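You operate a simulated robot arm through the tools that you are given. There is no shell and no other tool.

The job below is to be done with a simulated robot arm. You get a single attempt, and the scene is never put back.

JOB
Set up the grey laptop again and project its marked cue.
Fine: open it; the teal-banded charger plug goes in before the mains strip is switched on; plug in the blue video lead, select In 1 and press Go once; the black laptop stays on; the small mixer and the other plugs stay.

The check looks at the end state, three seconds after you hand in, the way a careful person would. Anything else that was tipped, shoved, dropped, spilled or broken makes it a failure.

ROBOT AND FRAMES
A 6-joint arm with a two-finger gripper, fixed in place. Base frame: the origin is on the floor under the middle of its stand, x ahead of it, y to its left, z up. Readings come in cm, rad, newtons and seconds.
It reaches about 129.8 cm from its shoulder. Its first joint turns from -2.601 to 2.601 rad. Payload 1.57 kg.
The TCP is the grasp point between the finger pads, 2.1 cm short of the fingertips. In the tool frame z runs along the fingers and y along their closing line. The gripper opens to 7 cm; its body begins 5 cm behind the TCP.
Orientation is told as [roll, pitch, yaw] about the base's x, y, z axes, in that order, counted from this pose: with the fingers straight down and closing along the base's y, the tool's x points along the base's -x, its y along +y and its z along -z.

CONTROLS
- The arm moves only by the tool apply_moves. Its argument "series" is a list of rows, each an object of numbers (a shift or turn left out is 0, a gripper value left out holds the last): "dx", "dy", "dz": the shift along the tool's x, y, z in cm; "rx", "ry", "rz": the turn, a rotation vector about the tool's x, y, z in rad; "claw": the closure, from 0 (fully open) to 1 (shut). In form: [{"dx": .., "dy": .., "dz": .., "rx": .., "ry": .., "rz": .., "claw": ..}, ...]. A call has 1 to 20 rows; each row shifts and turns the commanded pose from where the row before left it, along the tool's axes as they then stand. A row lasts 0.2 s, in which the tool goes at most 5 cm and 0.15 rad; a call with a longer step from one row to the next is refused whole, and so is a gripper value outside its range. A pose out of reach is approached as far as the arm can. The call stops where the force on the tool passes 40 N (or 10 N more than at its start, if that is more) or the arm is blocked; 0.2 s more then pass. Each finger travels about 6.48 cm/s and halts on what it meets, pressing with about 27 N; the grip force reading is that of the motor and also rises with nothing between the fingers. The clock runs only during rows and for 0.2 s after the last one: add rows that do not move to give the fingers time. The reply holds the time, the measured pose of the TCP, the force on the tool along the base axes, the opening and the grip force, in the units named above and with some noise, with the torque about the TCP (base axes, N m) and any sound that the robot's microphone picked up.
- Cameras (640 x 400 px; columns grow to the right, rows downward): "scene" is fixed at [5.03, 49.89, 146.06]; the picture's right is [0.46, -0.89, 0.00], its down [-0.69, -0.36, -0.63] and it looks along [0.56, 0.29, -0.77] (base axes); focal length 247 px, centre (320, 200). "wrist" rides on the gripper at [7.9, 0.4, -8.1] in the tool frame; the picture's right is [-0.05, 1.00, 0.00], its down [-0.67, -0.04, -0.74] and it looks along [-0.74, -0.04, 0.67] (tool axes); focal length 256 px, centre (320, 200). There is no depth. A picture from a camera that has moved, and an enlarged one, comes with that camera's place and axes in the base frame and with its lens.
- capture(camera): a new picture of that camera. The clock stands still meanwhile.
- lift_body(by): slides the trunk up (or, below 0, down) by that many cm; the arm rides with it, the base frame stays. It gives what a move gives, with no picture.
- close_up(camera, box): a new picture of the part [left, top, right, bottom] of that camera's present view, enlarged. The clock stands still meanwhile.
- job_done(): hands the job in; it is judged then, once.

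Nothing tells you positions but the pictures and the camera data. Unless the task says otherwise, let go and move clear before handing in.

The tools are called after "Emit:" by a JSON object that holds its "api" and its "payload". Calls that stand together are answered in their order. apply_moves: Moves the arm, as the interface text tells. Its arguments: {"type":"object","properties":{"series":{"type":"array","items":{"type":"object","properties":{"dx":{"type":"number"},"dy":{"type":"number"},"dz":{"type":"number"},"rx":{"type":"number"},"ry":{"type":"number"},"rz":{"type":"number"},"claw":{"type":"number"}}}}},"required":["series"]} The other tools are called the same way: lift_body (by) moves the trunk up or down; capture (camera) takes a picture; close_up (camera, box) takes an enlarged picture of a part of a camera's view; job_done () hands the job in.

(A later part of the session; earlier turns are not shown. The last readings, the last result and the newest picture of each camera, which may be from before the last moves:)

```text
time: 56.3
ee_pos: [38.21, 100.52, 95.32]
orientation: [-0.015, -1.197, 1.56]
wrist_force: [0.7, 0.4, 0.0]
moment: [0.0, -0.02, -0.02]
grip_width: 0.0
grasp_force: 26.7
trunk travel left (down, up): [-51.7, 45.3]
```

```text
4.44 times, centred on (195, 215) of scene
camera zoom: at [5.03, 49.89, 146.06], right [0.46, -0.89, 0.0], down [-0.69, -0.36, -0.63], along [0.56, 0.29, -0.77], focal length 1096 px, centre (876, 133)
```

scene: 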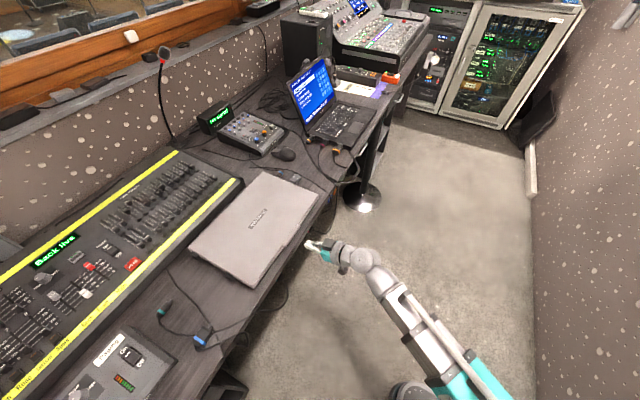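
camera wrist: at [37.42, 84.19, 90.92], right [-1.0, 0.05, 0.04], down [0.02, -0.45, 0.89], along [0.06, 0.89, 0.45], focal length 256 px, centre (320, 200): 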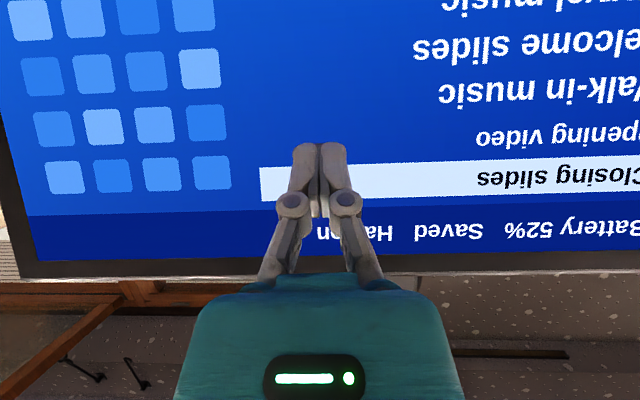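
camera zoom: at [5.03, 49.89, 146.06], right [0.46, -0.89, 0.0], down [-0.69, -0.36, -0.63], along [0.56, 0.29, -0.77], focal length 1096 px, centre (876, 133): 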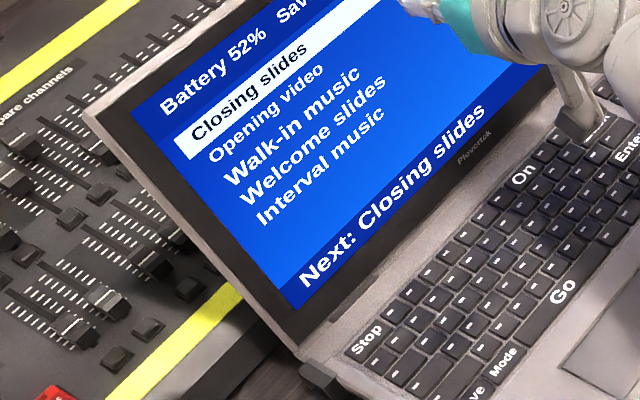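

The lid is at about 100°, with no contact on the console. Retracting straight back to see whether it holds.

Emit:
{"api": "apply_moves", "payload": {"series": [{"dx": 0.362, "dz": -0.932}, {"dx": 1.086, "dz": -2.796}, {"dx": 1.086, "dz": -2.796}, {"dx": 1.086, "dz": -2.796}, {"dx": 1.086, "dz": -2.796}, {"dx": 1.086, "dz": -2.796}, {"dx": 1.086, "dz": -2.796}, {"dx": 1.086, "dz": -2.796}, {"dx": 1.086, "dz": -2.796}, {"dx": 1.086, "dz": -2.796}, {"dx": 1.086, "dz": -2.796}, {}]}}

Emit:
{"api": "capture", "payload": {"camera": "scene"}}

Emit:
{"api": "close_up", "payload": {"camera": "scene", "box": [150, 140, 340, 290]}}

```text
time: 58.9
ee_pos: [37.32, 69.44, 95.43]
orientation: [-0.016, -1.2, 1.562]
wrist_force: [-0.2, 0.7, -0.7]
moment: [0.01, 0.03, -0.05]
grip_width: 0.0
grasp_force: 27.1
trunk travel left (down, up): [-51.7, 45.3]
```

```text
taken
```

scene: 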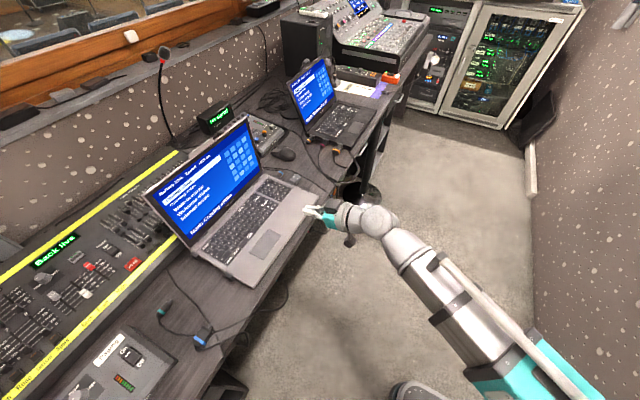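

```text
2.67 times, centred on (245, 215) of scene
camera zoom: at [5.03, 49.89, 146.06], right [0.46, -0.89, 0.0], down [-0.69, -0.36, -0.63], along [0.56, 0.29, -0.77], focal length 658 px, centre (520, 160)
```

zoom: 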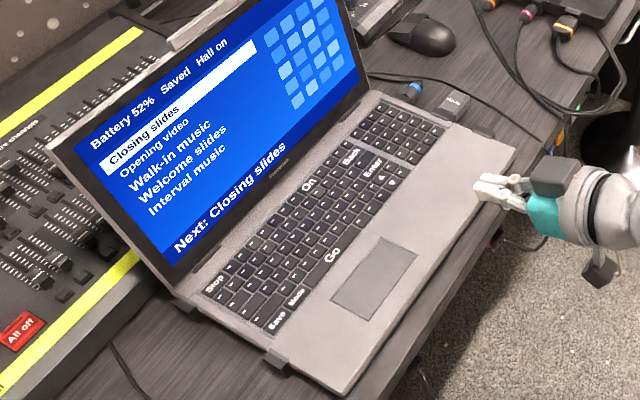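

The lid stays open and shows "Next: Closing slides". Now I look for any port markings on the laptop's left side.

Emit:
{"api": "close_up", "payload": {"camera": "scene", "box": [180, 220, 260, 290]}}

Emit:
{"api": "close_up", "payload": {"camera": "scene", "box": [240, 160, 320, 220]}}

```text
5.71 times, centred on (220, 255) of scene
camera zoom: at [5.03, 49.89, 146.06], right [0.46, -0.89, 0.0], down [-0.69, -0.36, -0.63], along [0.56, 0.29, -0.77], focal length 1409 px, centre (891, -114)
```

zoom: 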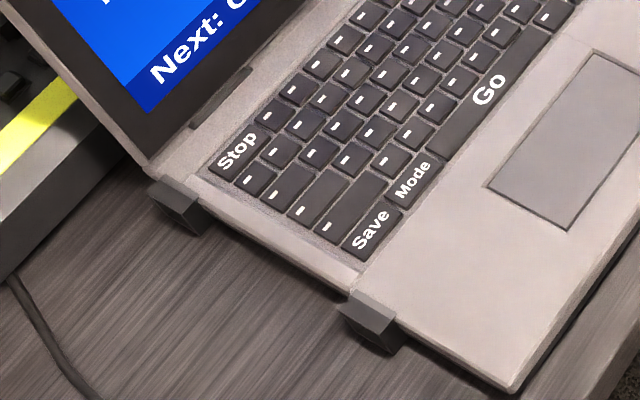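

```text
6.67 times, centred on (280, 190) of scene
camera zoom: at [5.03, 49.89, 146.06], right [0.46, -0.89, 0.0], down [-0.69, -0.36, -0.63], along [0.56, 0.29, -0.77], focal length 1644 px, centre (587, 267)
```

zoom: 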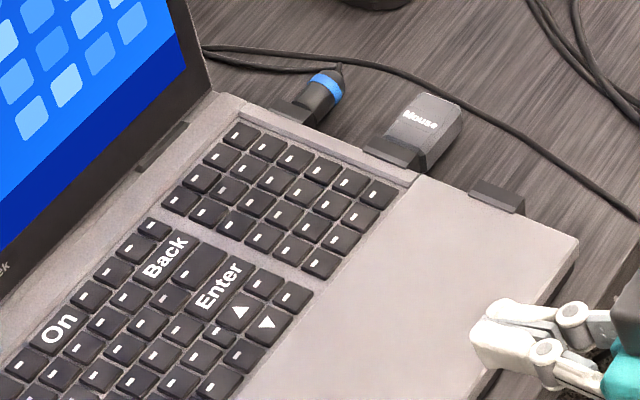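

I need a closer look at both left ports with the wrist camera. First raise, retreat, straighten the wrist, and turn back to yaw 0.

Emit:
{"api": "lift_body", "payload": {"by": 8}}

Emit:
{"api": "apply_moves", "payload": {"series": [{"dx": 1.086, "dz": -2.796}, {"dx": 1.086, "dz": -2.796}, {"dx": 1.086, "dz": -2.796}, {"ry": 0.15, "claw": 0}, {"ry": 0.15, "claw": 0}, {"ry": 0.15}, {"ry": 0.15}, {"ry": 0.15}, {"ry": 0.15}, {"ry": 0.15}, {"ry": 0.15}, {}]}}

```text
time: 60.1
ee_pos: [37.4, 69.47, 103.41]
orientation: [-0.016, -1.202, 1.561]
wrist_force: [0.1, 0.3, -0.9]
moment: [0.0, -0.01, 0.02]
grip_width: 0.0
grasp_force: 27.2
trunk travel left (down, up): [-59.7, 37.3]
```

```text
time: 62.7
ee_pos: [37.06, 60.42, 91.54]
orientation: [-0.008, 0.002, 1.542]
wrist_force: [-0.8, 0.2, 0.1]
moment: [-0.02, -0.01, 0.02]
grip_width: 6.98
grasp_force: 0.0
out of reach, approached as far as the arm can: row 4, 5, 6, 7, 8, 9, 10
trunk travel left (down, up): [-59.7, 37.3]
```

Emit:
{"api": "apply_moves", "payload": {"series": [{"rz": 0.14}, {"rz": 0.14}, {"rz": 0.14}, {"rz": 0.14}, {"rz": 0.14}, {"rz": 0.14}, {"rz": 0.14}, {"rz": 0.14}, {"rz": 0.14}, {"rz": 0.14}, {"rz": 0.14}, {}]}}

Emit:
{"api": "apply_moves", "payload": {"series": [{"dx": 3.5}, {"dx": 3.5}, {"dx": 3.5}, {"dx": 3.5}, {"dx": 3.5}, {"dx": 3.5}, {"dx": 3.5}, {"dx": 3.5}, {"dx": 3.5}, {"dx": 3.5, "dy": 2}, {"dy": 3}, {"dy": 3}, {"dy": 3}, {"dy": 3}, {"dy": 3}, {"dy": 3}, {"dy": 3}, {"dy": 3}, {}]}}

Emit:
{"api": "capture", "payload": {"camera": "wrist"}}

Emit:
{"api": "capture", "payload": {"camera": "scene"}}

```text
time: 65.3
ee_pos: [37.14, 60.5, 91.65]
orientation: [0.0, -0.004, 0.003]
wrist_force: [0.1, -0.5, 0.4]
moment: [0.01, 0.0, 0.01]
grip_width: 6.98
grasp_force: 0.0
trunk travel left (down, up): [-59.7, 37.3]
```

```text
time: 69.3
ee_pos: [2.05, 86.22, 91.51]
orientation: [-0.001, -0.007, 0.003]
wrist_force: [-0.3, -0.1, -0.4]
moment: [-0.02, -0.04, -0.02]
grip_width: 7.01
grasp_force: 0.0
trunk travel left (down, up): [-59.7, 37.3]
```

```text
taken
camera wrist: at [-5.94, 86.63, 99.55], right [0.05, 1.0, 0.0], down [0.66, -0.03, 0.75], along [0.75, -0.04, -0.66], focal length 256 px, centre (320, 200)
```

wrist: 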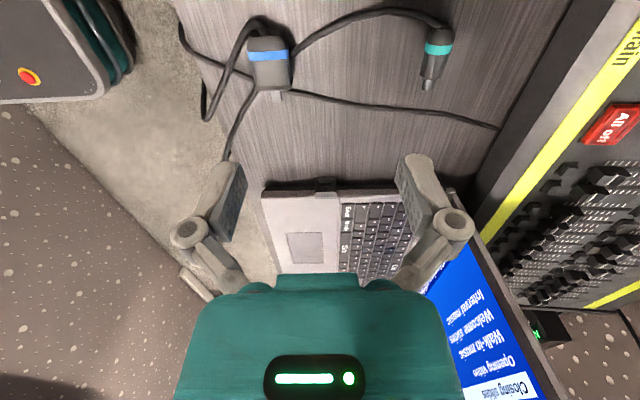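

```text
taken
```

scene: 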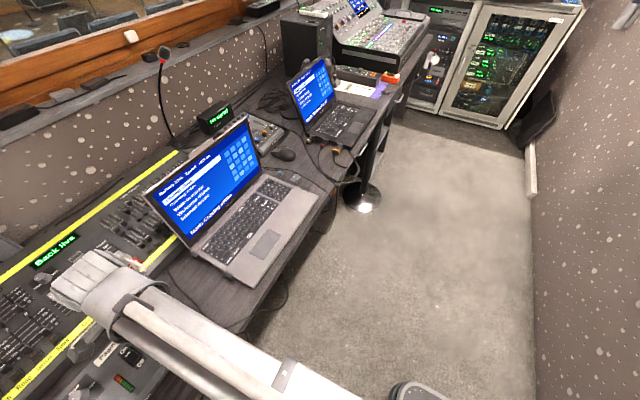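

Emit:
{"api": "close_up", "payload": {"camera": "wrist", "box": [295, 165, 355, 205]}}

Emit:
{"api": "close_up", "payload": {"camera": "wrist", "box": [220, 10, 480, 170]}}

Emit:
{"api": "apply_moves", "payload": {"series": [{"dy": 3}, {"dy": 3}, {"dy": 3}, {}]}}

Emit:
{"api": "capture", "payload": {"camera": "wrist"}}

```text
10.00 times, centred on (325, 185) of wrist
camera zoom: at [-5.94, 86.63, 99.55], right [0.05, 1.0, 0.0], down [0.66, -0.03, 0.75], along [0.75, -0.04, -0.66], focal length 2560 px, centre (270, 350)
```

zoom: 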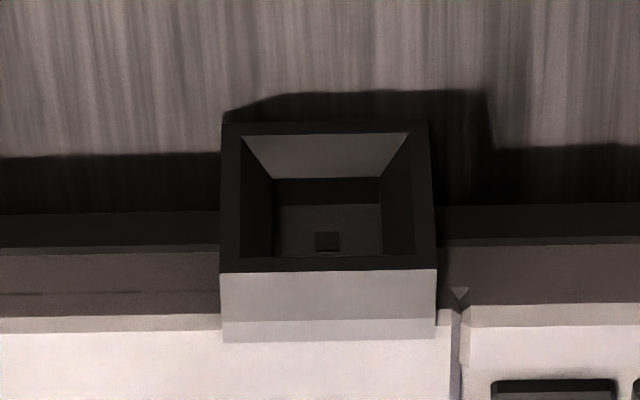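

```text
2.46 times, centred on (350, 90) of wrist
camera zoom: at [-5.94, 86.63, 99.55], right [0.05, 1.0, 0.0], down [0.66, -0.03, 0.75], along [0.75, -0.04, -0.66], focal length 630 px, centre (246, 471)
```

zoom: 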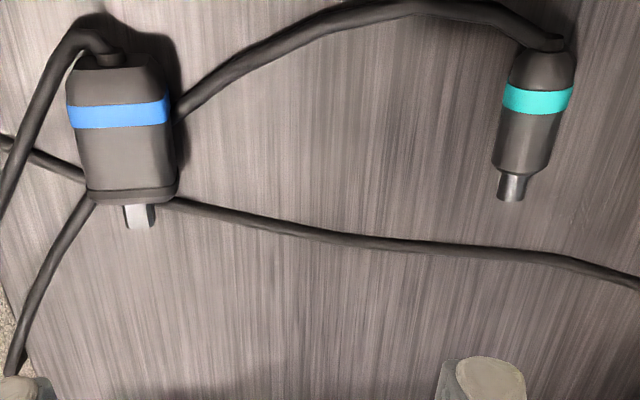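

```text
time: 70.3
ee_pos: [2.01, 95.18, 91.47]
orientation: [0.001, -0.006, 0.004]
wrist_force: [0.2, 0.7, 0.6]
moment: [-0.01, -0.01, -0.03]
grip_width: 7.01
grasp_force: 0.2
trunk travel left (down, up): [-59.7, 37.3]
```

```text
taken
camera wrist: at [-6.05, 95.7, 99.55], right [0.05, 1.0, 0.0], down [0.66, -0.03, 0.75], along [0.75, -0.04, -0.66], focal length 256 px, centre (320, 200)
```

wrist: 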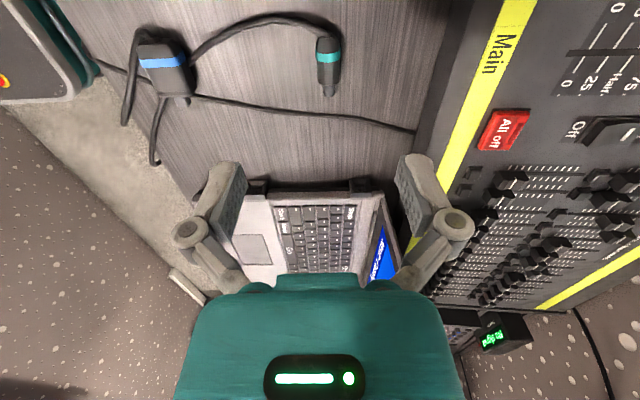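

Emit:
{"api": "close_up", "payload": {"camera": "wrist", "box": [330, 165, 390, 205]}}

Emit:
{"api": "close_up", "payload": {"camera": "wrist", "box": [230, 170, 270, 200]}}

Emit:
{"api": "close_up", "payload": {"camera": "wrist", "box": [230, 160, 400, 280]}}

```text
10.00 times, centred on (360, 185) of wrist
camera zoom: at [-6.05, 95.7, 99.55], right [0.05, 1.0, 0.0], down [0.66, -0.03, 0.75], along [0.75, -0.04, -0.66], focal length 2560 px, centre (-80, 350)
```

zoom: 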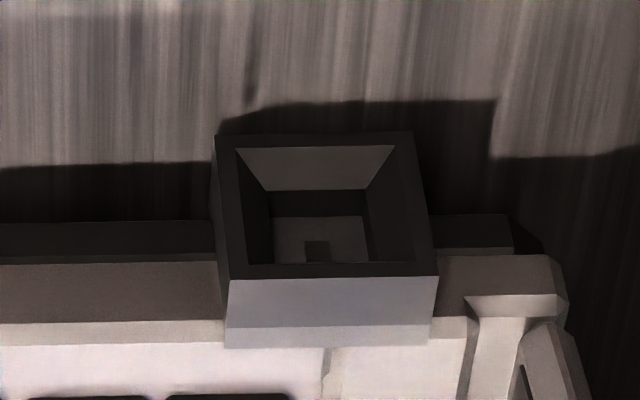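

```text
13.33 times, centred on (250, 185) of wrist
camera zoom: at [-6.05, 95.7, 99.55], right [0.05, 1.0, 0.0], down [0.66, -0.03, 0.75], along [0.75, -0.04, -0.66], focal length 3413 px, centre (1253, 400)
```

zoom: 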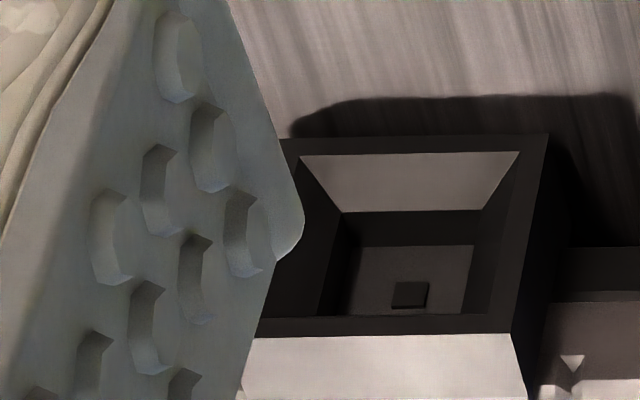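

```text
3.33 times, centred on (315, 220) of wrist
camera zoom: at [-6.05, 95.7, 99.55], right [0.05, 1.0, 0.0], down [0.66, -0.03, 0.75], along [0.75, -0.04, -0.66], focal length 853 px, centre (337, 133)
```

zoom: 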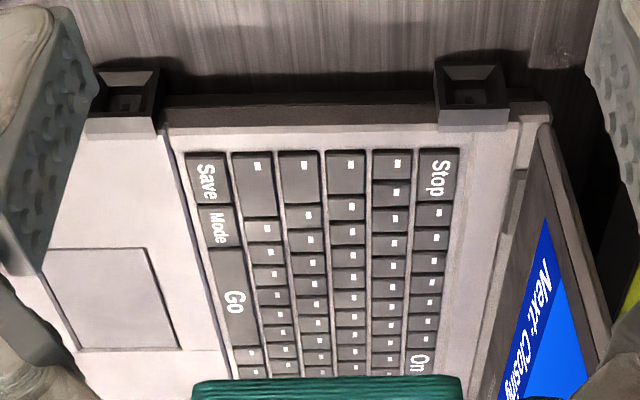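

Both ports share the same form; the front one is slightly larger (fits the wider blue tip), the rear one matches the slim round teal tip, and each plug lies in line with that port. So: teal → rear port (y≈99.6), blue → front port (y≈86.2). Now a close look at the teal plug for gripping.

Emit:
{"api": "close_up", "payload": {"camera": "wrist", "box": [270, 10, 390, 110]}}

Emit:
{"api": "close_up", "payload": {"camera": "wrist", "box": [120, 10, 240, 110]}}

```text
4.00 times, centred on (330, 60) of wrist
camera zoom: at [-6.05, 95.7, 99.55], right [0.05, 1.0, 0.0], down [0.66, -0.03, 0.75], along [0.75, -0.04, -0.66], focal length 1024 px, centre (280, 760)
```

zoom: 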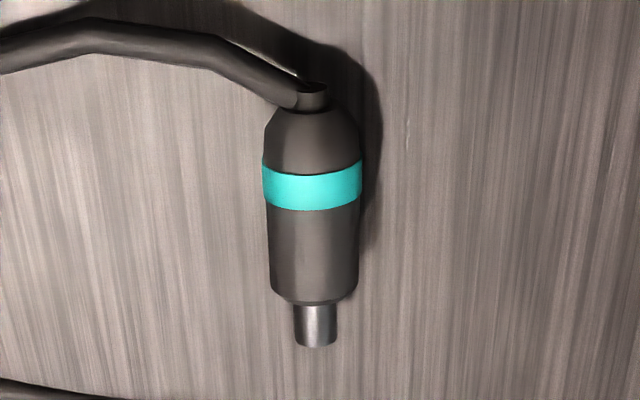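

```text
4.00 times, centred on (180, 60) of wrist
camera zoom: at [-6.05, 95.7, 99.55], right [0.05, 1.0, 0.0], down [0.66, -0.03, 0.75], along [0.75, -0.04, -0.66], focal length 1024 px, centre (880, 760)
```

zoom: 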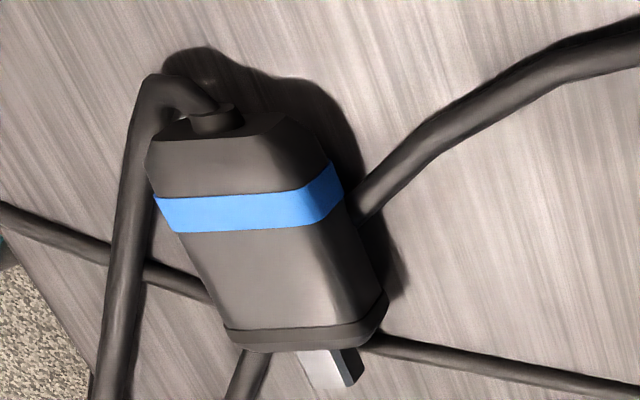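

Teal plug: axis along x at y≈95.95, body x≈0.5–4.3, tip to 5.3. I'll centre over its band, half-close, and come down in stages.

Emit:
{"api": "apply_moves", "payload": {"series": [{"dy": 0.77, "dx": -0.1, "claw": 0.4}, {"claw": 0.4}, {"claw": 0.4}]}}

Emit:
{"api": "lift_body", "payload": {"by": -11}}

Emit:
{"api": "capture", "payload": {"camera": "wrist"}}

Emit:
{"api": "capture", "payload": {"camera": "scene"}}

```text
time: 71.1
ee_pos: [2.05, 95.97, 91.61]
orientation: [0.001, -0.006, 0.004]
wrist_force: [0.4, -0.2, 0.1]
moment: [-0.03, 0.0, 0.03]
grip_width: 4.21
grasp_force: 0.1
trunk travel left (down, up): [-59.7, 37.3]
```

```text
time: 72.5
ee_pos: [1.87, 96.04, 80.55]
orientation: [0.001, -0.006, 0.004]
wrist_force: [-0.1, -0.6, 0.0]
moment: [0.03, 0.02, 0.0]
grip_width: 4.22
grasp_force: 0.1
trunk travel left (down, up): [-48.7, 48.3]
```

```text
taken
camera wrist: at [-5.94, 96.42, 88.57], right [0.05, 1.0, 0.0], down [0.66, -0.03, 0.75], along [0.75, -0.04, -0.66], focal length 256 px, centre (320, 200)
```

wrist: 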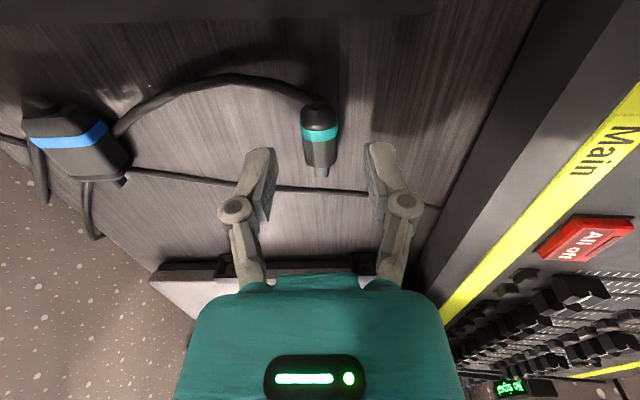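

```text
taken
```

scene: 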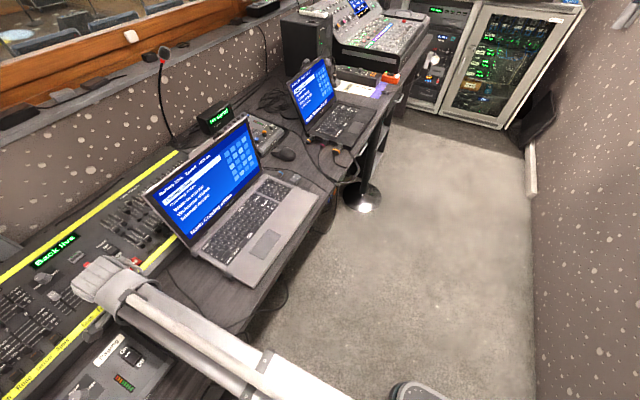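

Alignment is good. Lowering the rest of the way in two steps while watching force.

Emit:
{"api": "lift_body", "payload": {"by": -2.6}}

Emit:
{"api": "capture", "payload": {"camera": "wrist"}}

Emit:
{"api": "lift_body", "payload": {"by": -0.8}}

Emit:
{"api": "close_up", "payload": {"camera": "wrist", "box": [210, 110, 430, 260]}}

```text
time: 73.2
ee_pos: [1.95, 96.11, 78.03]
orientation: [0.001, -0.008, 0.002]
wrist_force: [-0.4, 0.7, -0.3]
moment: [-0.02, 0.02, -0.02]
grip_width: 4.19
grasp_force: 0.0
trunk travel left (down, up): [-46.1, 50.9]
```

```text
taken
camera wrist: at [-5.94, 96.41, 85.97], right [0.05, 1.0, 0.0], down [0.66, -0.03, 0.75], along [0.75, -0.04, -0.66], focal length 256 px, centre (320, 200)
```

wrist: 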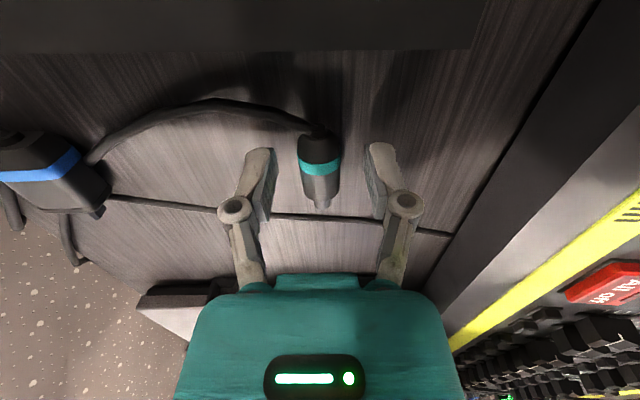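

```text
time: 73.8
ee_pos: [2.03, 96.02, 77.11]
orientation: [0.001, -0.007, 0.003]
wrist_force: [0.3, 0.4, -0.1]
moment: [0.0, 0.03, 0.01]
grip_width: 4.2
grasp_force: 0.1
trunk travel left (down, up): [-45.3, 51.7]
```

```text
2.67 times, centred on (320, 185) of wrist
camera zoom: at [-5.94, 96.41, 85.17], right [0.05, 1.0, 0.0], down [0.66, -0.03, 0.75], along [0.75, -0.04, -0.66], focal length 683 px, centre (320, 240)
```

zoom: 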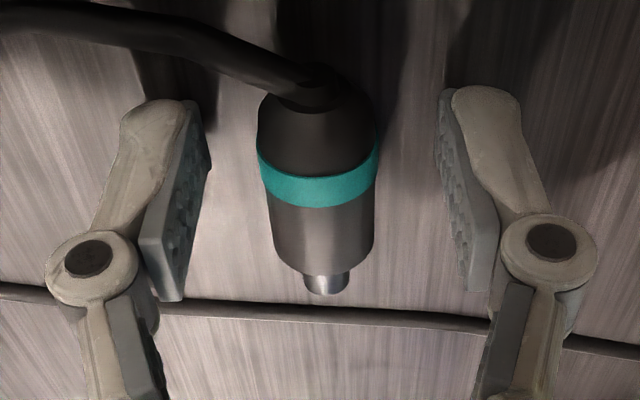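

Fingers straddle the plug. Closing.

Emit:
{"api": "apply_moves", "payload": {"series": [{"claw": 1}, {"claw": 1}, {"claw": 1}, {"claw": 1}]}}

Emit:
{"api": "close_up", "payload": {"camera": "wrist", "box": [210, 110, 430, 260]}}

```text
time: 74.8
ee_pos: [2.04, 95.96, 77.19]
orientation: [0.0, -0.008, 0.004]
wrist_force: [-0.3, -0.2, 0.1]
moment: [-0.02, 0.0, 0.02]
grip_width: 2.25
grasp_force: 27.0
trunk travel left (down, up): [-45.3, 51.7]
```

```text
2.67 times, centred on (320, 185) of wrist
camera zoom: at [-5.94, 96.42, 85.17], right [0.05, 1.0, 0.0], down [0.66, -0.03, 0.75], along [0.75, -0.04, -0.66], focal length 683 px, centre (320, 240)
```

zoom: 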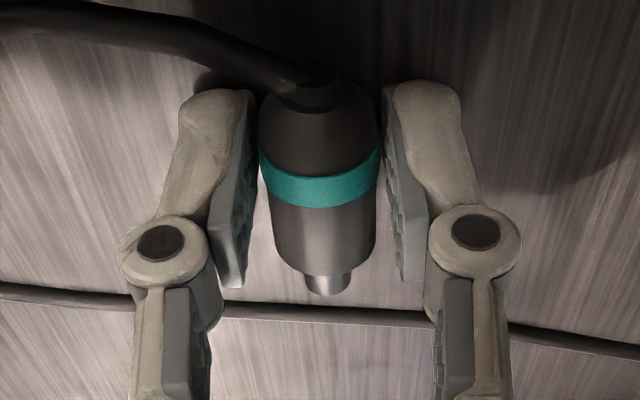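

Gripped at 2.25 cm. Lifting a little to see that it comes along.

Emit:
{"api": "lift_body", "payload": {"by": 2.5}}

Emit:
{"api": "capture", "payload": {"camera": "wrist"}}

```text
time: 75.5
ee_pos: [2.02, 96.07, 79.62]
orientation: [-0.001, -0.007, 0.001]
wrist_force: [1.1, 0.1, -0.9]
moment: [-0.02, 0.0, 0.0]
grip_width: 2.26
grasp_force: 26.7
trunk travel left (down, up): [-47.8, 49.2]
```

```text
taken
camera wrist: at [-5.94, 96.43, 87.66], right [0.05, 1.0, 0.0], down [0.66, -0.03, 0.75], along [0.75, -0.04, -0.66], focal length 256 px, centre (320, 200)
```

wrist: 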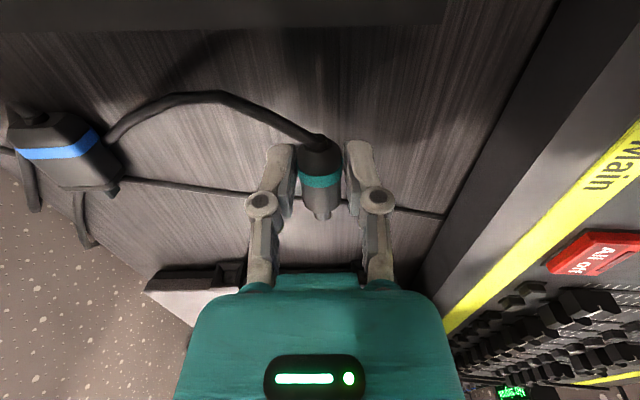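

The plug is held. I'll roll the gripper 0.25 rad (leaning back from the lid), then carry the plug toward the rear port at a safe height.

Emit:
{"api": "apply_moves", "payload": {"series": [{"rx": -0.125, "claw": 1}, {"rx": -0.125, "claw": 1}, {"claw": 1}]}}

Emit:
{"api": "capture", "payload": {"camera": "wrist"}}

```text
time: 76.3
ee_pos: [1.91, 96.05, 80.22]
orientation: [0.251, -0.004, 0.004]
wrist_force: [-0.5, -0.6, -0.6]
moment: [0.02, -0.02, 0.0]
grip_width: 2.22
grasp_force: 26.8
out of reach, approached as far as the arm can: row 2
trunk travel left (down, up): [-47.8, 49.2]
```

```text
taken
camera wrist: at [-5.93, 94.41, 88.11], right [0.05, 0.97, 0.25], down [0.66, -0.22, 0.72], along [0.75, 0.13, -0.65], focal length 256 px, centre (320, 200)
```

wrist: 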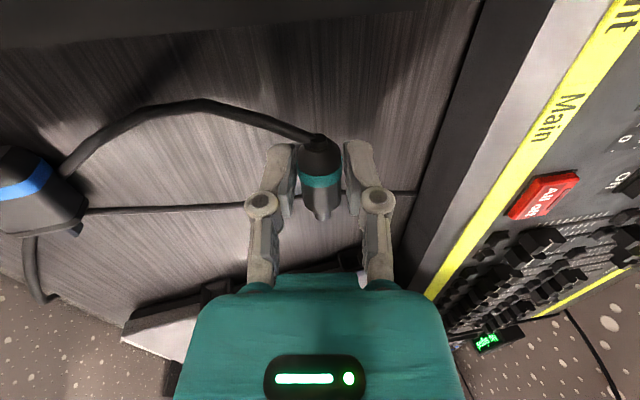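

Emit:
{"api": "apply_moves", "payload": {"series": [{"dx": -2.14, "dy": 0.634, "dz": 0.162, "claw": 1}, {"dx": -2.14, "dy": 0.634, "dz": 0.162, "claw": 1}, {"dx": -2.14, "dy": 0.634, "dz": 0.162, "claw": 1}, {"dx": -2.14, "dy": 0.634, "dz": 0.162, "claw": 1}, {"dx": -1.84, "dy": 0.634, "dz": 0.162, "claw": 1}, {"claw": 1}]}}

Emit:
{"api": "capture", "payload": {"camera": "wrist"}}

Emit:
{"api": "capture", "payload": {"camera": "scene"}}

```text
time: 77.7
ee_pos: [12.33, 99.42, 80.26]
orientation: [0.252, -0.006, 0.006]
wrist_force: [0.9, -0.1, -1.0]
moment: [0.0, -0.02, -0.03]
grip_width: 2.27
grasp_force: 26.5
trunk travel left (down, up): [-47.8, 49.2]
```

```text
taken
camera wrist: at [4.44, 97.72, 88.1], right [0.05, 0.97, 0.25], down [0.66, -0.22, 0.72], along [0.75, 0.13, -0.65], focal length 256 px, centre (320, 200)
```

wrist: 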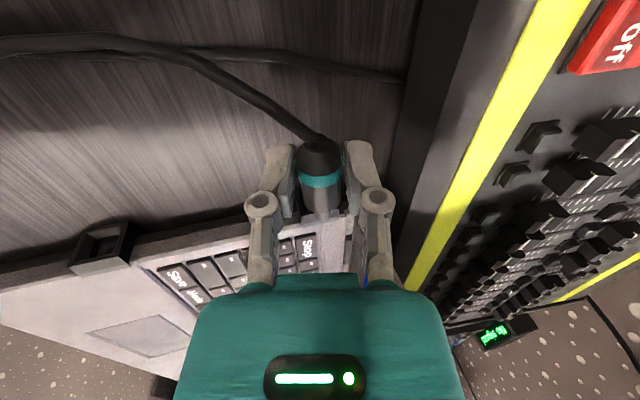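

```text
taken
```

scene: 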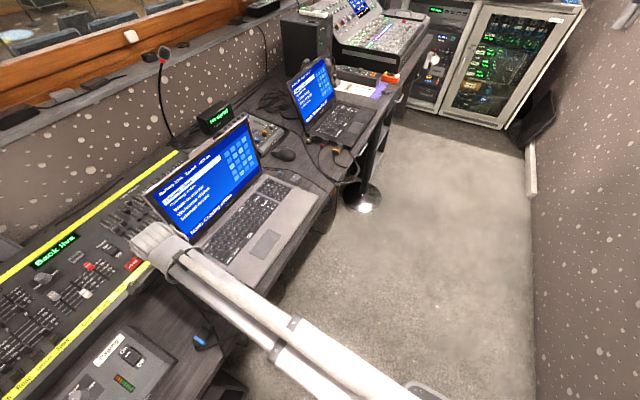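

Emit:
{"api": "close_up", "payload": {"camera": "wrist", "box": [240, 130, 400, 290]}}

Emit:
{"api": "close_up", "payload": {"camera": "scene", "box": [120, 200, 240, 300]}}

```text
2.50 times, centred on (320, 210) of wrist
camera zoom: at [4.44, 97.72, 88.1], right [0.05, 0.97, 0.25], down [0.66, -0.22, 0.72], along [0.75, 0.13, -0.65], focal length 640 px, centre (320, 175)
```

zoom: 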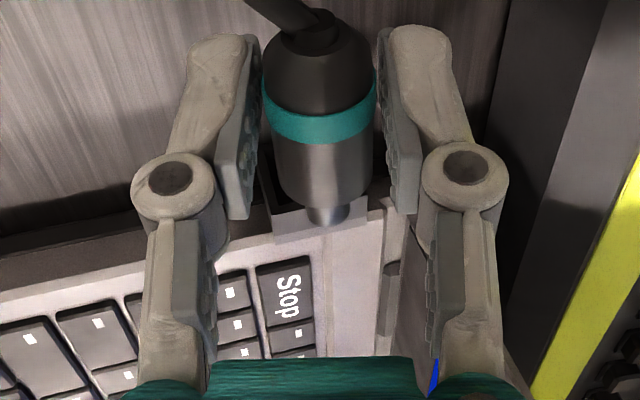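

```text
4.00 times, centred on (180, 250) of scene
camera zoom: at [5.03, 49.89, 146.06], right [0.46, -0.89, 0.0], down [-0.69, -0.36, -0.63], along [0.56, 0.29, -0.77], focal length 986 px, centre (880, 0)
```

zoom: 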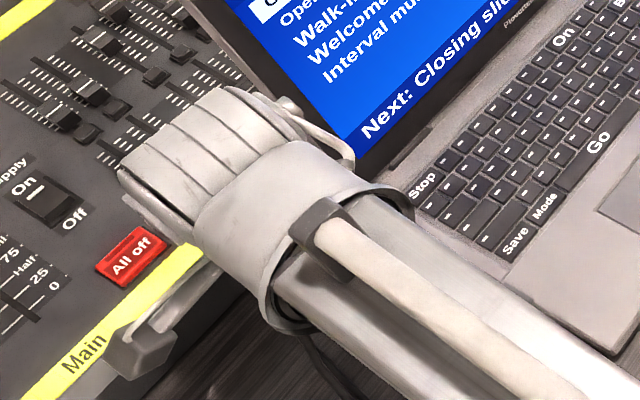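

Lateral alignment looks right (plug tip y≈99.75, port y≈99.65). Lowering to the port's height in front of it.

Emit:
{"api": "lift_body", "payload": {"by": -2.65}}

Emit:
{"api": "capture", "payload": {"camera": "wrist"}}

Emit:
{"api": "close_up", "payload": {"camera": "wrist", "box": [240, 130, 400, 290]}}

```text
time: 78.4
ee_pos: [12.45, 99.4, 77.51]
orientation: [0.252, -0.006, 0.002]
wrist_force: [-0.2, 0.1, -0.6]
moment: [-0.03, 0.02, 0.01]
grip_width: 2.24
grasp_force: 27.3
trunk travel left (down, up): [-45.1, 51.9]
```

```text
taken
camera wrist: at [4.43, 97.71, 85.44], right [0.05, 0.97, 0.25], down [0.66, -0.22, 0.72], along [0.75, 0.13, -0.65], focal length 256 px, centre (320, 200)
```

wrist: 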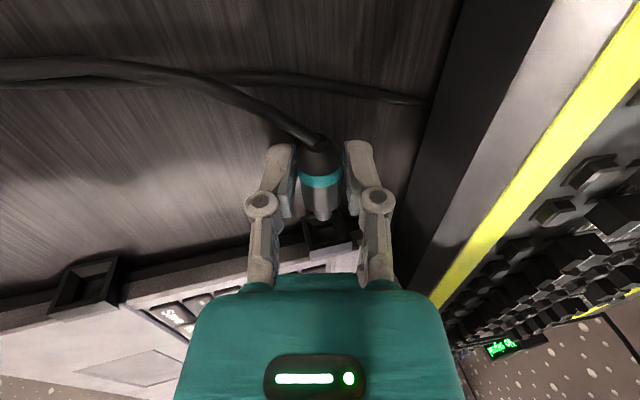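

```text
2.50 times, centred on (320, 210) of wrist
camera zoom: at [4.43, 97.71, 85.44], right [0.05, 0.97, 0.25], down [0.66, -0.22, 0.72], along [0.75, 0.13, -0.65], focal length 640 px, centre (320, 175)
```

zoom: 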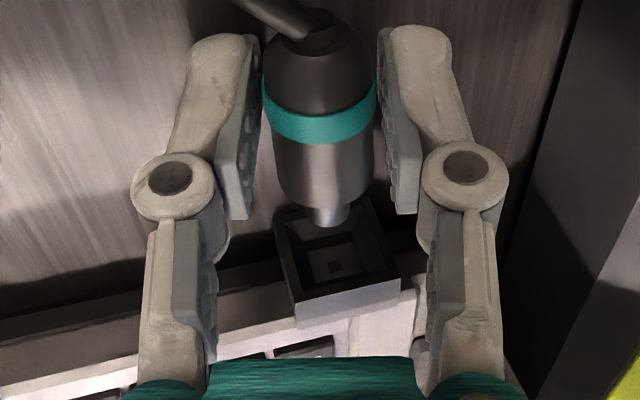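

Emit:
{"api": "close_up", "payload": {"camera": "wrist", "box": [300, 195, 350, 235]}}

Emit:
{"api": "close_up", "payload": {"camera": "wrist", "box": [290, 190, 370, 260]}}

```text
10.00 times, centred on (325, 215) of wrist
camera zoom: at [4.43, 97.71, 85.44], right [0.05, 0.97, 0.25], down [0.66, -0.22, 0.72], along [0.75, 0.13, -0.65], focal length 2560 px, centre (270, 50)
```

zoom: 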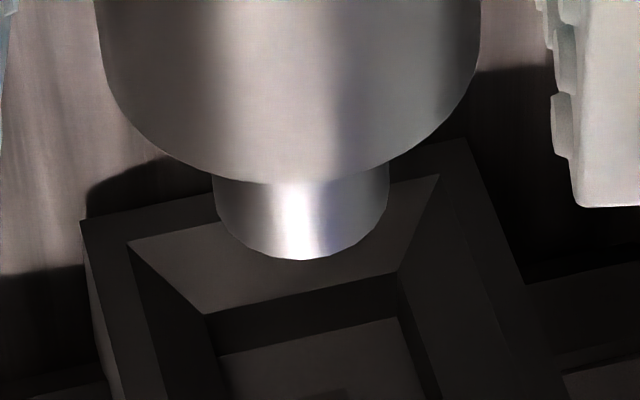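

```text
5.71 times, centred on (330, 225) of wrist
camera zoom: at [4.43, 97.71, 85.44], right [0.05, 0.97, 0.25], down [0.66, -0.22, 0.72], along [0.75, 0.13, -0.65], focal length 1463 px, centre (263, 57)
```

zoom: 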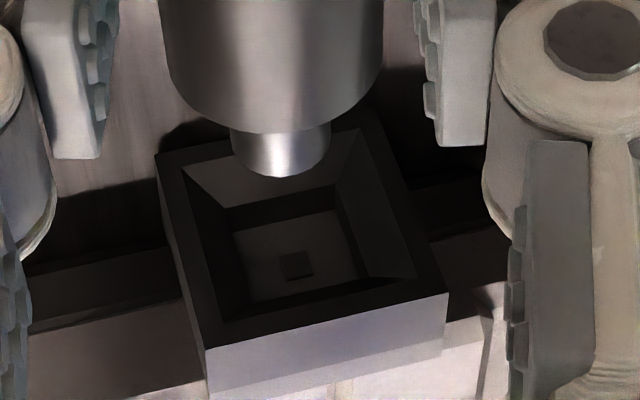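

The tip is just in front of the funnel, nearly centred. I nudge +y by 0.07 and advance 0.7 cm, then look again.

Emit:
{"api": "apply_moves", "payload": {"series": [{"dx": -0.35, "dy": 0.07, "claw": 1}, {"dx": -0.35, "claw": 1}, {"claw": 1}]}}

Emit:
{"api": "close_up", "payload": {"camera": "wrist", "box": [290, 190, 370, 260]}}

```text
time: 79.2
ee_pos: [13.1, 99.43, 77.53]
orientation: [0.25, -0.006, 0.004]
wrist_force: [-1.2, 0.1, -0.5]
moment: [0.02, -0.01, -0.01]
grip_width: 2.25
grasp_force: 27.2
trunk travel left (down, up): [-45.1, 51.9]
```

```text
5.71 times, centred on (330, 225) of wrist
camera zoom: at [5.15, 97.79, 85.45], right [0.05, 0.97, 0.25], down [0.66, -0.22, 0.72], along [0.75, 0.13, -0.65], focal length 1463 px, centre (263, 57)
```

zoom: 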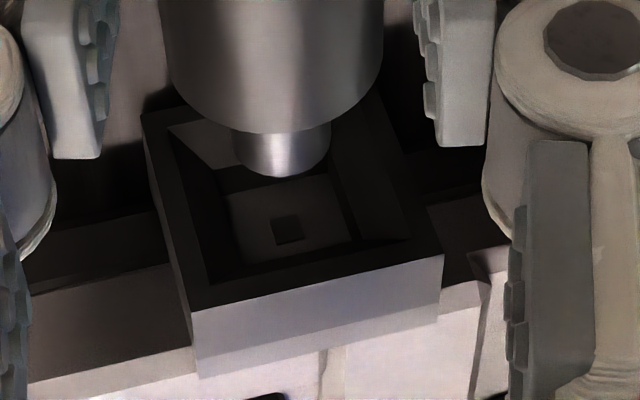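

Emit:
{"api": "apply_moves", "payload": {"series": [{"dx": -0.3, "claw": 1}, {"dx": -0.3, "claw": 1}, {"claw": 1}]}}

Emit:
{"api": "close_up", "payload": {"camera": "wrist", "box": [290, 190, 370, 260]}}

```text
time: 80.0
ee_pos: [13.66, 99.39, 77.58]
orientation: [0.252, -0.005, 0.004]
wrist_force: [-0.2, 0.5, -0.4]
moment: [-0.02, 0.0, 0.0]
grip_width: 2.24
grasp_force: 27.4
trunk travel left (down, up): [-45.1, 51.9]
```

```text
5.71 times, centred on (330, 225) of wrist
camera zoom: at [5.75, 97.79, 85.45], right [0.05, 0.97, 0.25], down [0.66, -0.22, 0.72], along [0.75, 0.13, -0.65], focal length 1463 px, centre (263, 57)
```

zoom: 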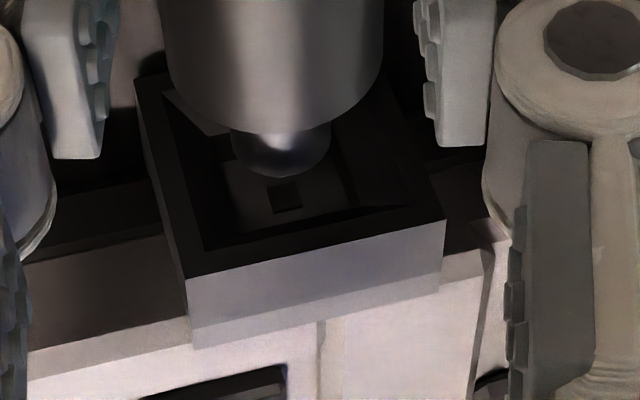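

Emit:
{"api": "apply_moves", "payload": {"series": [{"dx": -0.25, "claw": 1}, {"dx": -0.25, "claw": 1}, {"claw": 1}]}}

Emit:
{"api": "close_up", "payload": {"camera": "wrist", "box": [290, 190, 370, 260]}}

```text
time: 80.8
ee_pos: [14.19, 99.37, 77.54]
orientation: [0.251, -0.004, 0.004]
wrist_force: [0.1, -0.2, 0.0]
moment: [-0.01, -0.01, 0.01]
grip_width: 2.24
grasp_force: 27.1
trunk travel left (down, up): [-45.1, 51.9]
```

```text
5.71 times, centred on (330, 225) of wrist
camera zoom: at [6.28, 97.82, 85.45], right [0.05, 0.97, 0.25], down [0.66, -0.22, 0.72], along [0.75, 0.13, -0.65], focal length 1463 px, centre (263, 57)
```

zoom: 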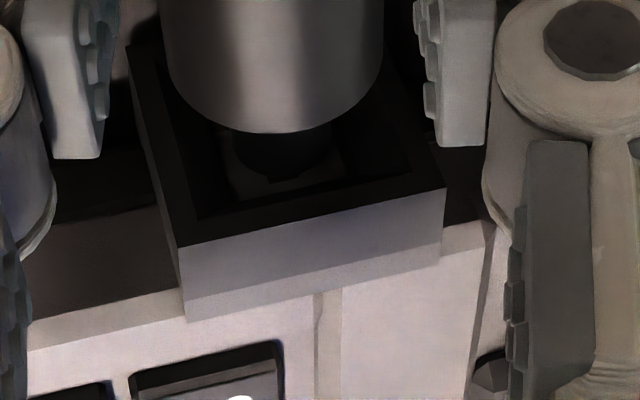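

The tip is inside the funnel with no contact yet. Continuing the insertion slowly.

Emit:
{"api": "apply_moves", "payload": {"series": [{"dx": -0.2, "claw": 1}, {"dx": -0.2, "claw": 1}, {"claw": 1}]}}

Emit:
{"api": "apply_moves", "payload": {"series": [{"dx": -0.2, "claw": 1}, {"dx": -0.2, "claw": 1}, {"claw": 1}]}}

Emit:
{"api": "close_up", "payload": {"camera": "wrist", "box": [290, 190, 370, 260]}}

```text
time: 81.6
ee_pos: [14.54, 99.54, 77.44]
orientation: [0.25, -0.007, 0.004]
wrist_force: [-0.1, -0.8, -2.2]
moment: [-0.01, 0.02, -0.01]
grip_width: 2.26
grasp_force: 26.8
trunk travel left (down, up): [-45.1, 51.9]
```

```text
time: 82.4
ee_pos: [14.86, 99.42, 77.49]
orientation: [0.251, -0.007, 0.004]
wrist_force: [-9.4, 2.9, -2.2]
moment: [0.03, 0.14, -0.01]
grip_width: 2.23
grasp_force: 27.2
trunk travel left (down, up): [-45.1, 51.9]
```

```text
5.71 times, centred on (330, 225) of wrist
camera zoom: at [6.92, 97.82, 85.43], right [0.05, 0.97, 0.25], down [0.66, -0.22, 0.72], along [0.75, 0.13, -0.65], focal length 1463 px, centre (263, 57)
```

zoom: 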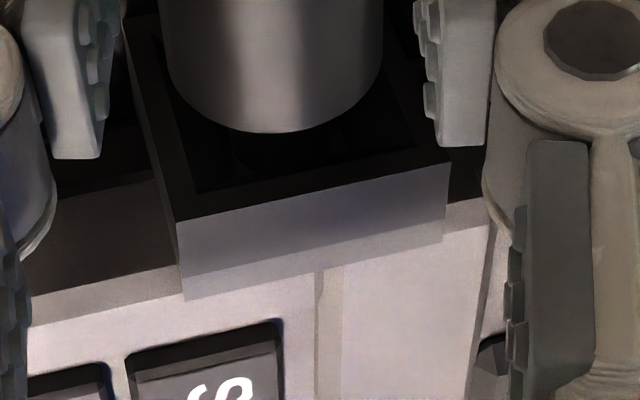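

Contact at about 9 N, with slight sideways hints (plug a little high, a little low in y). I'll correct: lower 0.15 cm and shift +y 0.1 and look at the force.

Emit:
{"api": "lift_body", "payload": {"by": -0.15}}

Emit:
{"api": "apply_moves", "payload": {"series": [{"dy": 0.1, "claw": 1}, {"claw": 1}]}}

Emit:
{"api": "close_up", "payload": {"camera": "scene", "box": [130, 150, 330, 290]}}

```text
time: 83.0
ee_pos: [14.92, 99.41, 77.62]
orientation: [0.255, -0.009, 0.005]
wrist_force: [-10.6, 8.2, 14.2]
moment: [0.18, 0.02, 0.02]
grip_width: 2.2
grasp_force: 27.1
trunk travel left (down, up): [-45.0, 52.0]
```

```text
time: 83.5
ee_pos: [14.93, 99.46, 77.4]
orientation: [0.254, -0.006, 0.006]
wrist_force: [-11.2, 5.7, 13.6]
moment: [0.1, 0.1, 0.01]
grip_width: 2.24
grasp_force: 26.9
trunk travel left (down, up): [-45.0, 52.0]
```

```text
2.86 times, centred on (230, 220) of scene
camera zoom: at [5.03, 49.89, 146.06], right [0.46, -0.89, 0.0], down [-0.69, -0.36, -0.63], along [0.56, 0.29, -0.77], focal length 704 px, centre (577, 143)
```

zoom: 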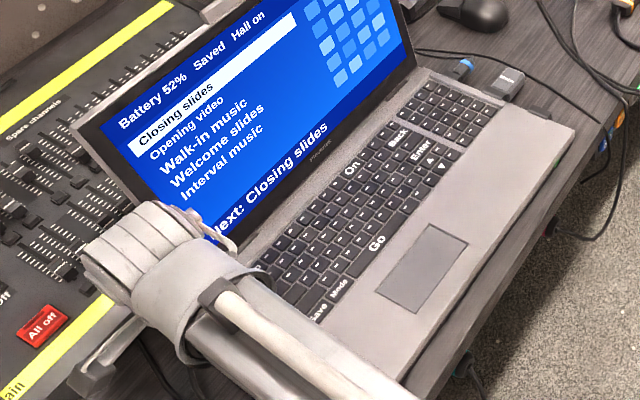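

Emit:
{"api": "lift_body", "payload": {"by": 0.12}}

Emit:
{"api": "close_up", "payload": {"camera": "wrist", "box": [250, 130, 390, 270]}}

```text
time: 84.1
ee_pos: [14.98, 99.55, 77.61]
orientation: [0.249, -0.007, 0.006]
wrist_force: [-10.6, 0.2, 0.7]
moment: [-0.01, 0.19, 0.0]
grip_width: 2.24
grasp_force: 26.4
trunk travel left (down, up): [-45.1, 51.9]
```

```text
2.86 times, centred on (320, 200) of wrist
camera zoom: at [6.97, 97.84, 85.41], right [0.05, 0.97, 0.25], down [0.66, -0.22, 0.72], along [0.75, 0.13, -0.65], focal length 731 px, centre (320, 200)
```

zoom: 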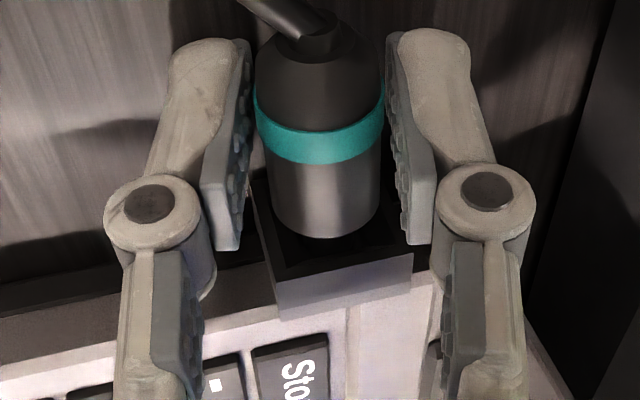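

Emit:
{"api": "close_up", "payload": {"camera": "scene", "box": [240, 160, 320, 220]}}

```text
6.67 times, centred on (280, 190) of scene
camera zoom: at [5.03, 49.89, 146.06], right [0.46, -0.89, 0.0], down [-0.69, -0.36, -0.63], along [0.56, 0.29, -0.77], focal length 1644 px, centre (587, 267)
```

zoom: 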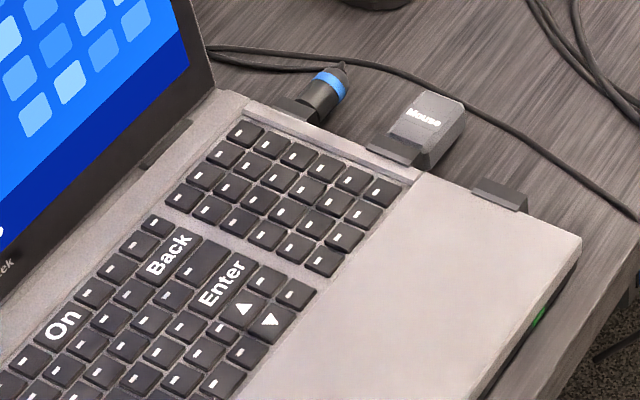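

Emit:
{"api": "close_up", "payload": {"camera": "scene", "box": [310, 125, 370, 170]}}

Emit:
{"api": "close_up", "payload": {"camera": "scene", "box": [260, 165, 310, 200]}}

Emit:
{"api": "close_up", "payload": {"camera": "wrist", "box": [300, 190, 360, 230]}}

```text
8.89 times, centred on (340, 148) of scene
camera zoom: at [5.03, 49.89, 146.06], right [0.46, -0.89, 0.0], down [-0.69, -0.36, -0.63], along [0.56, 0.29, -0.77], focal length 2192 px, centre (142, 667)
```

zoom: 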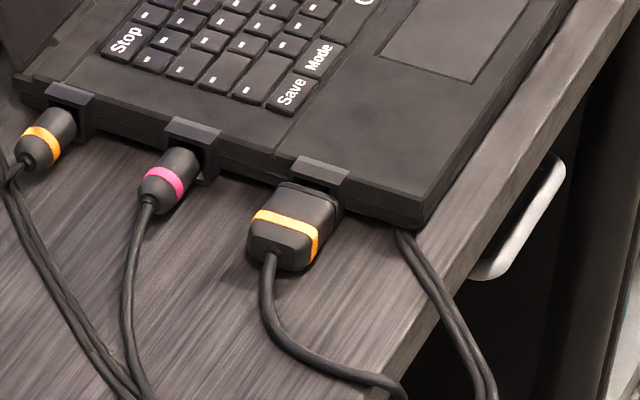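

```text
11.43 times, centred on (285, 182) of scene
camera zoom: at [5.03, 49.89, 146.06], right [0.46, -0.89, 0.0], down [-0.69, -0.36, -0.63], along [0.56, 0.29, -0.77], focal length 2818 px, centre (720, 400)
```

zoom: 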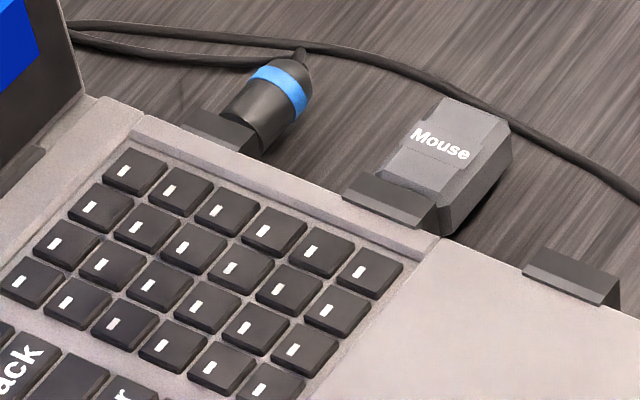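

```text
10.00 times, centred on (330, 210) of wrist
camera zoom: at [6.97, 97.84, 85.41], right [0.05, 0.97, 0.25], down [0.66, -0.22, 0.72], along [0.75, 0.13, -0.65], focal length 2560 px, centre (220, 100)
```

zoom: 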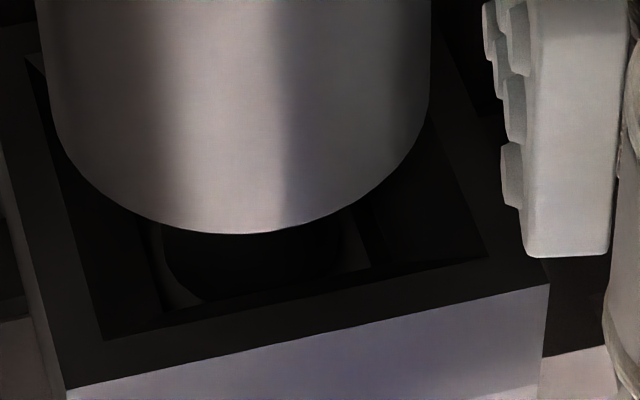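

Emit:
{"api": "close_up", "payload": {"camera": "scene", "box": [315, 138, 340, 158]}}

Emit:
{"api": "close_up", "payload": {"camera": "scene", "box": [332, 143, 357, 163]}}

```text
16.00 times, centred on (328, 148) of scene
camera zoom: at [5.03, 49.89, 146.06], right [0.46, -0.89, 0.0], down [-0.69, -0.36, -0.63], along [0.56, 0.29, -0.77], focal length 3945 px, centre (200, 1032)
```

zoom: 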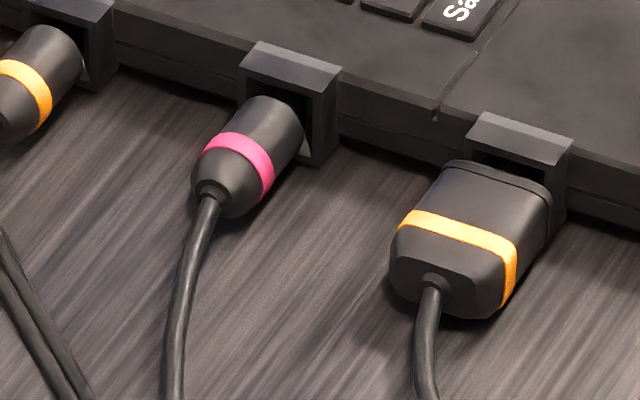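

```text
16.00 times, centred on (344, 153) of scene
camera zoom: at [5.03, 49.89, 146.06], right [0.46, -0.89, 0.0], down [-0.69, -0.36, -0.63], along [0.56, 0.29, -0.77], focal length 3945 px, centre (-72, 952)
```

zoom: 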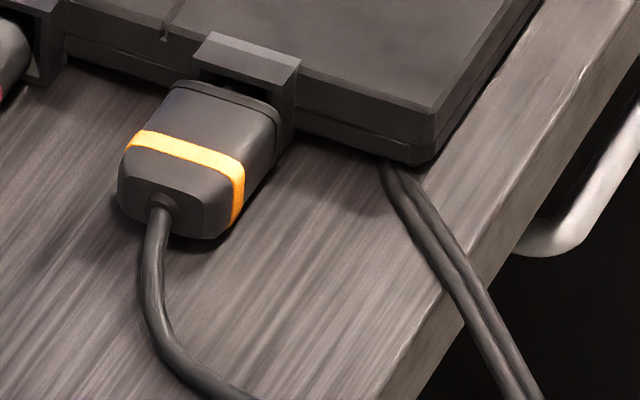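

The seated reference plugs on the black laptop sit with their bodies flush in the frame, so the teal plug still needs about 0.6 cm. With lateral forces now balanced, I try a bit further.

Emit:
{"api": "apply_moves", "payload": {"series": [{"dx": -0.15, "claw": 1}, {"claw": 1}]}}

Emit:
{"api": "close_up", "payload": {"camera": "wrist", "box": [300, 190, 360, 230]}}

Emit:
{"api": "close_up", "payload": {"camera": "scene", "box": [240, 160, 320, 220]}}

```text
time: 84.7
ee_pos: [15.08, 99.47, 77.66]
orientation: [0.253, -0.008, 0.005]
wrist_force: [-9.2, -0.8, -2.7]
moment: [-0.02, 0.21, -0.04]
grip_width: 2.23
grasp_force: 27.1
trunk travel left (down, up): [-45.1, 51.9]
```

```text
10.00 times, centred on (330, 210) of wrist
camera zoom: at [7.12, 97.88, 85.41], right [0.05, 0.97, 0.25], down [0.66, -0.22, 0.72], along [0.75, 0.13, -0.65], focal length 2560 px, centre (220, 100)
```

zoom: 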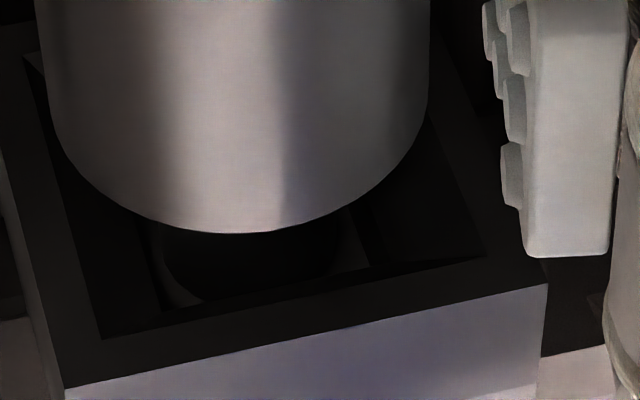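

```text
6.67 times, centred on (280, 190) of scene
camera zoom: at [5.03, 49.89, 146.06], right [0.46, -0.89, 0.0], down [-0.69, -0.36, -0.63], along [0.56, 0.29, -0.77], focal length 1644 px, centre (587, 267)
```

zoom: 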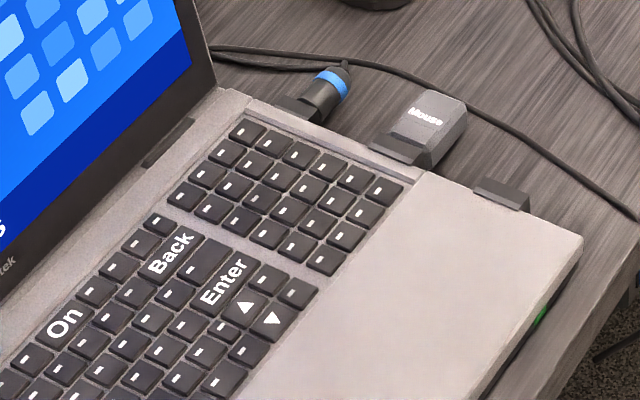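

Geometry check: the tip has bottomed on the socket floor (same small body-to-frame gap as the crimson plug), and pushing only slides the laptop. So it's seated; I'll release gently with a small opening and check that it stays.

Emit:
{"api": "apply_moves", "payload": {"series": [{"dx": 0.05, "claw": 0.6}, {"claw": 0.6}, {"claw": 0.6}]}}

Emit:
{"api": "close_up", "payload": {"camera": "wrist", "box": [250, 130, 390, 270]}}

```text
time: 85.5
ee_pos: [15.11, 99.5, 77.58]
orientation: [0.253, -0.008, 0.004]
wrist_force: [0.3, 0.6, 0.1]
moment: [-0.02, 0.03, 0.01]
grip_width: 2.81
grasp_force: 0.0
trunk travel left (down, up): [-45.1, 51.9]
```

```text
2.86 times, centred on (320, 200) of wrist
camera zoom: at [7.17, 97.88, 85.42], right [0.05, 0.97, 0.25], down [0.66, -0.22, 0.72], along [0.75, 0.13, -0.65], focal length 731 px, centre (320, 200)
```

zoom: 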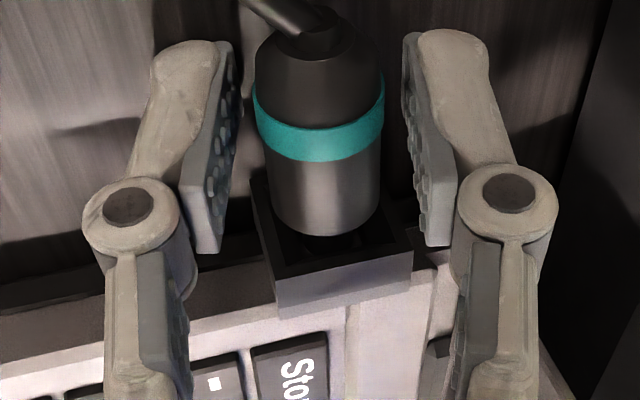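

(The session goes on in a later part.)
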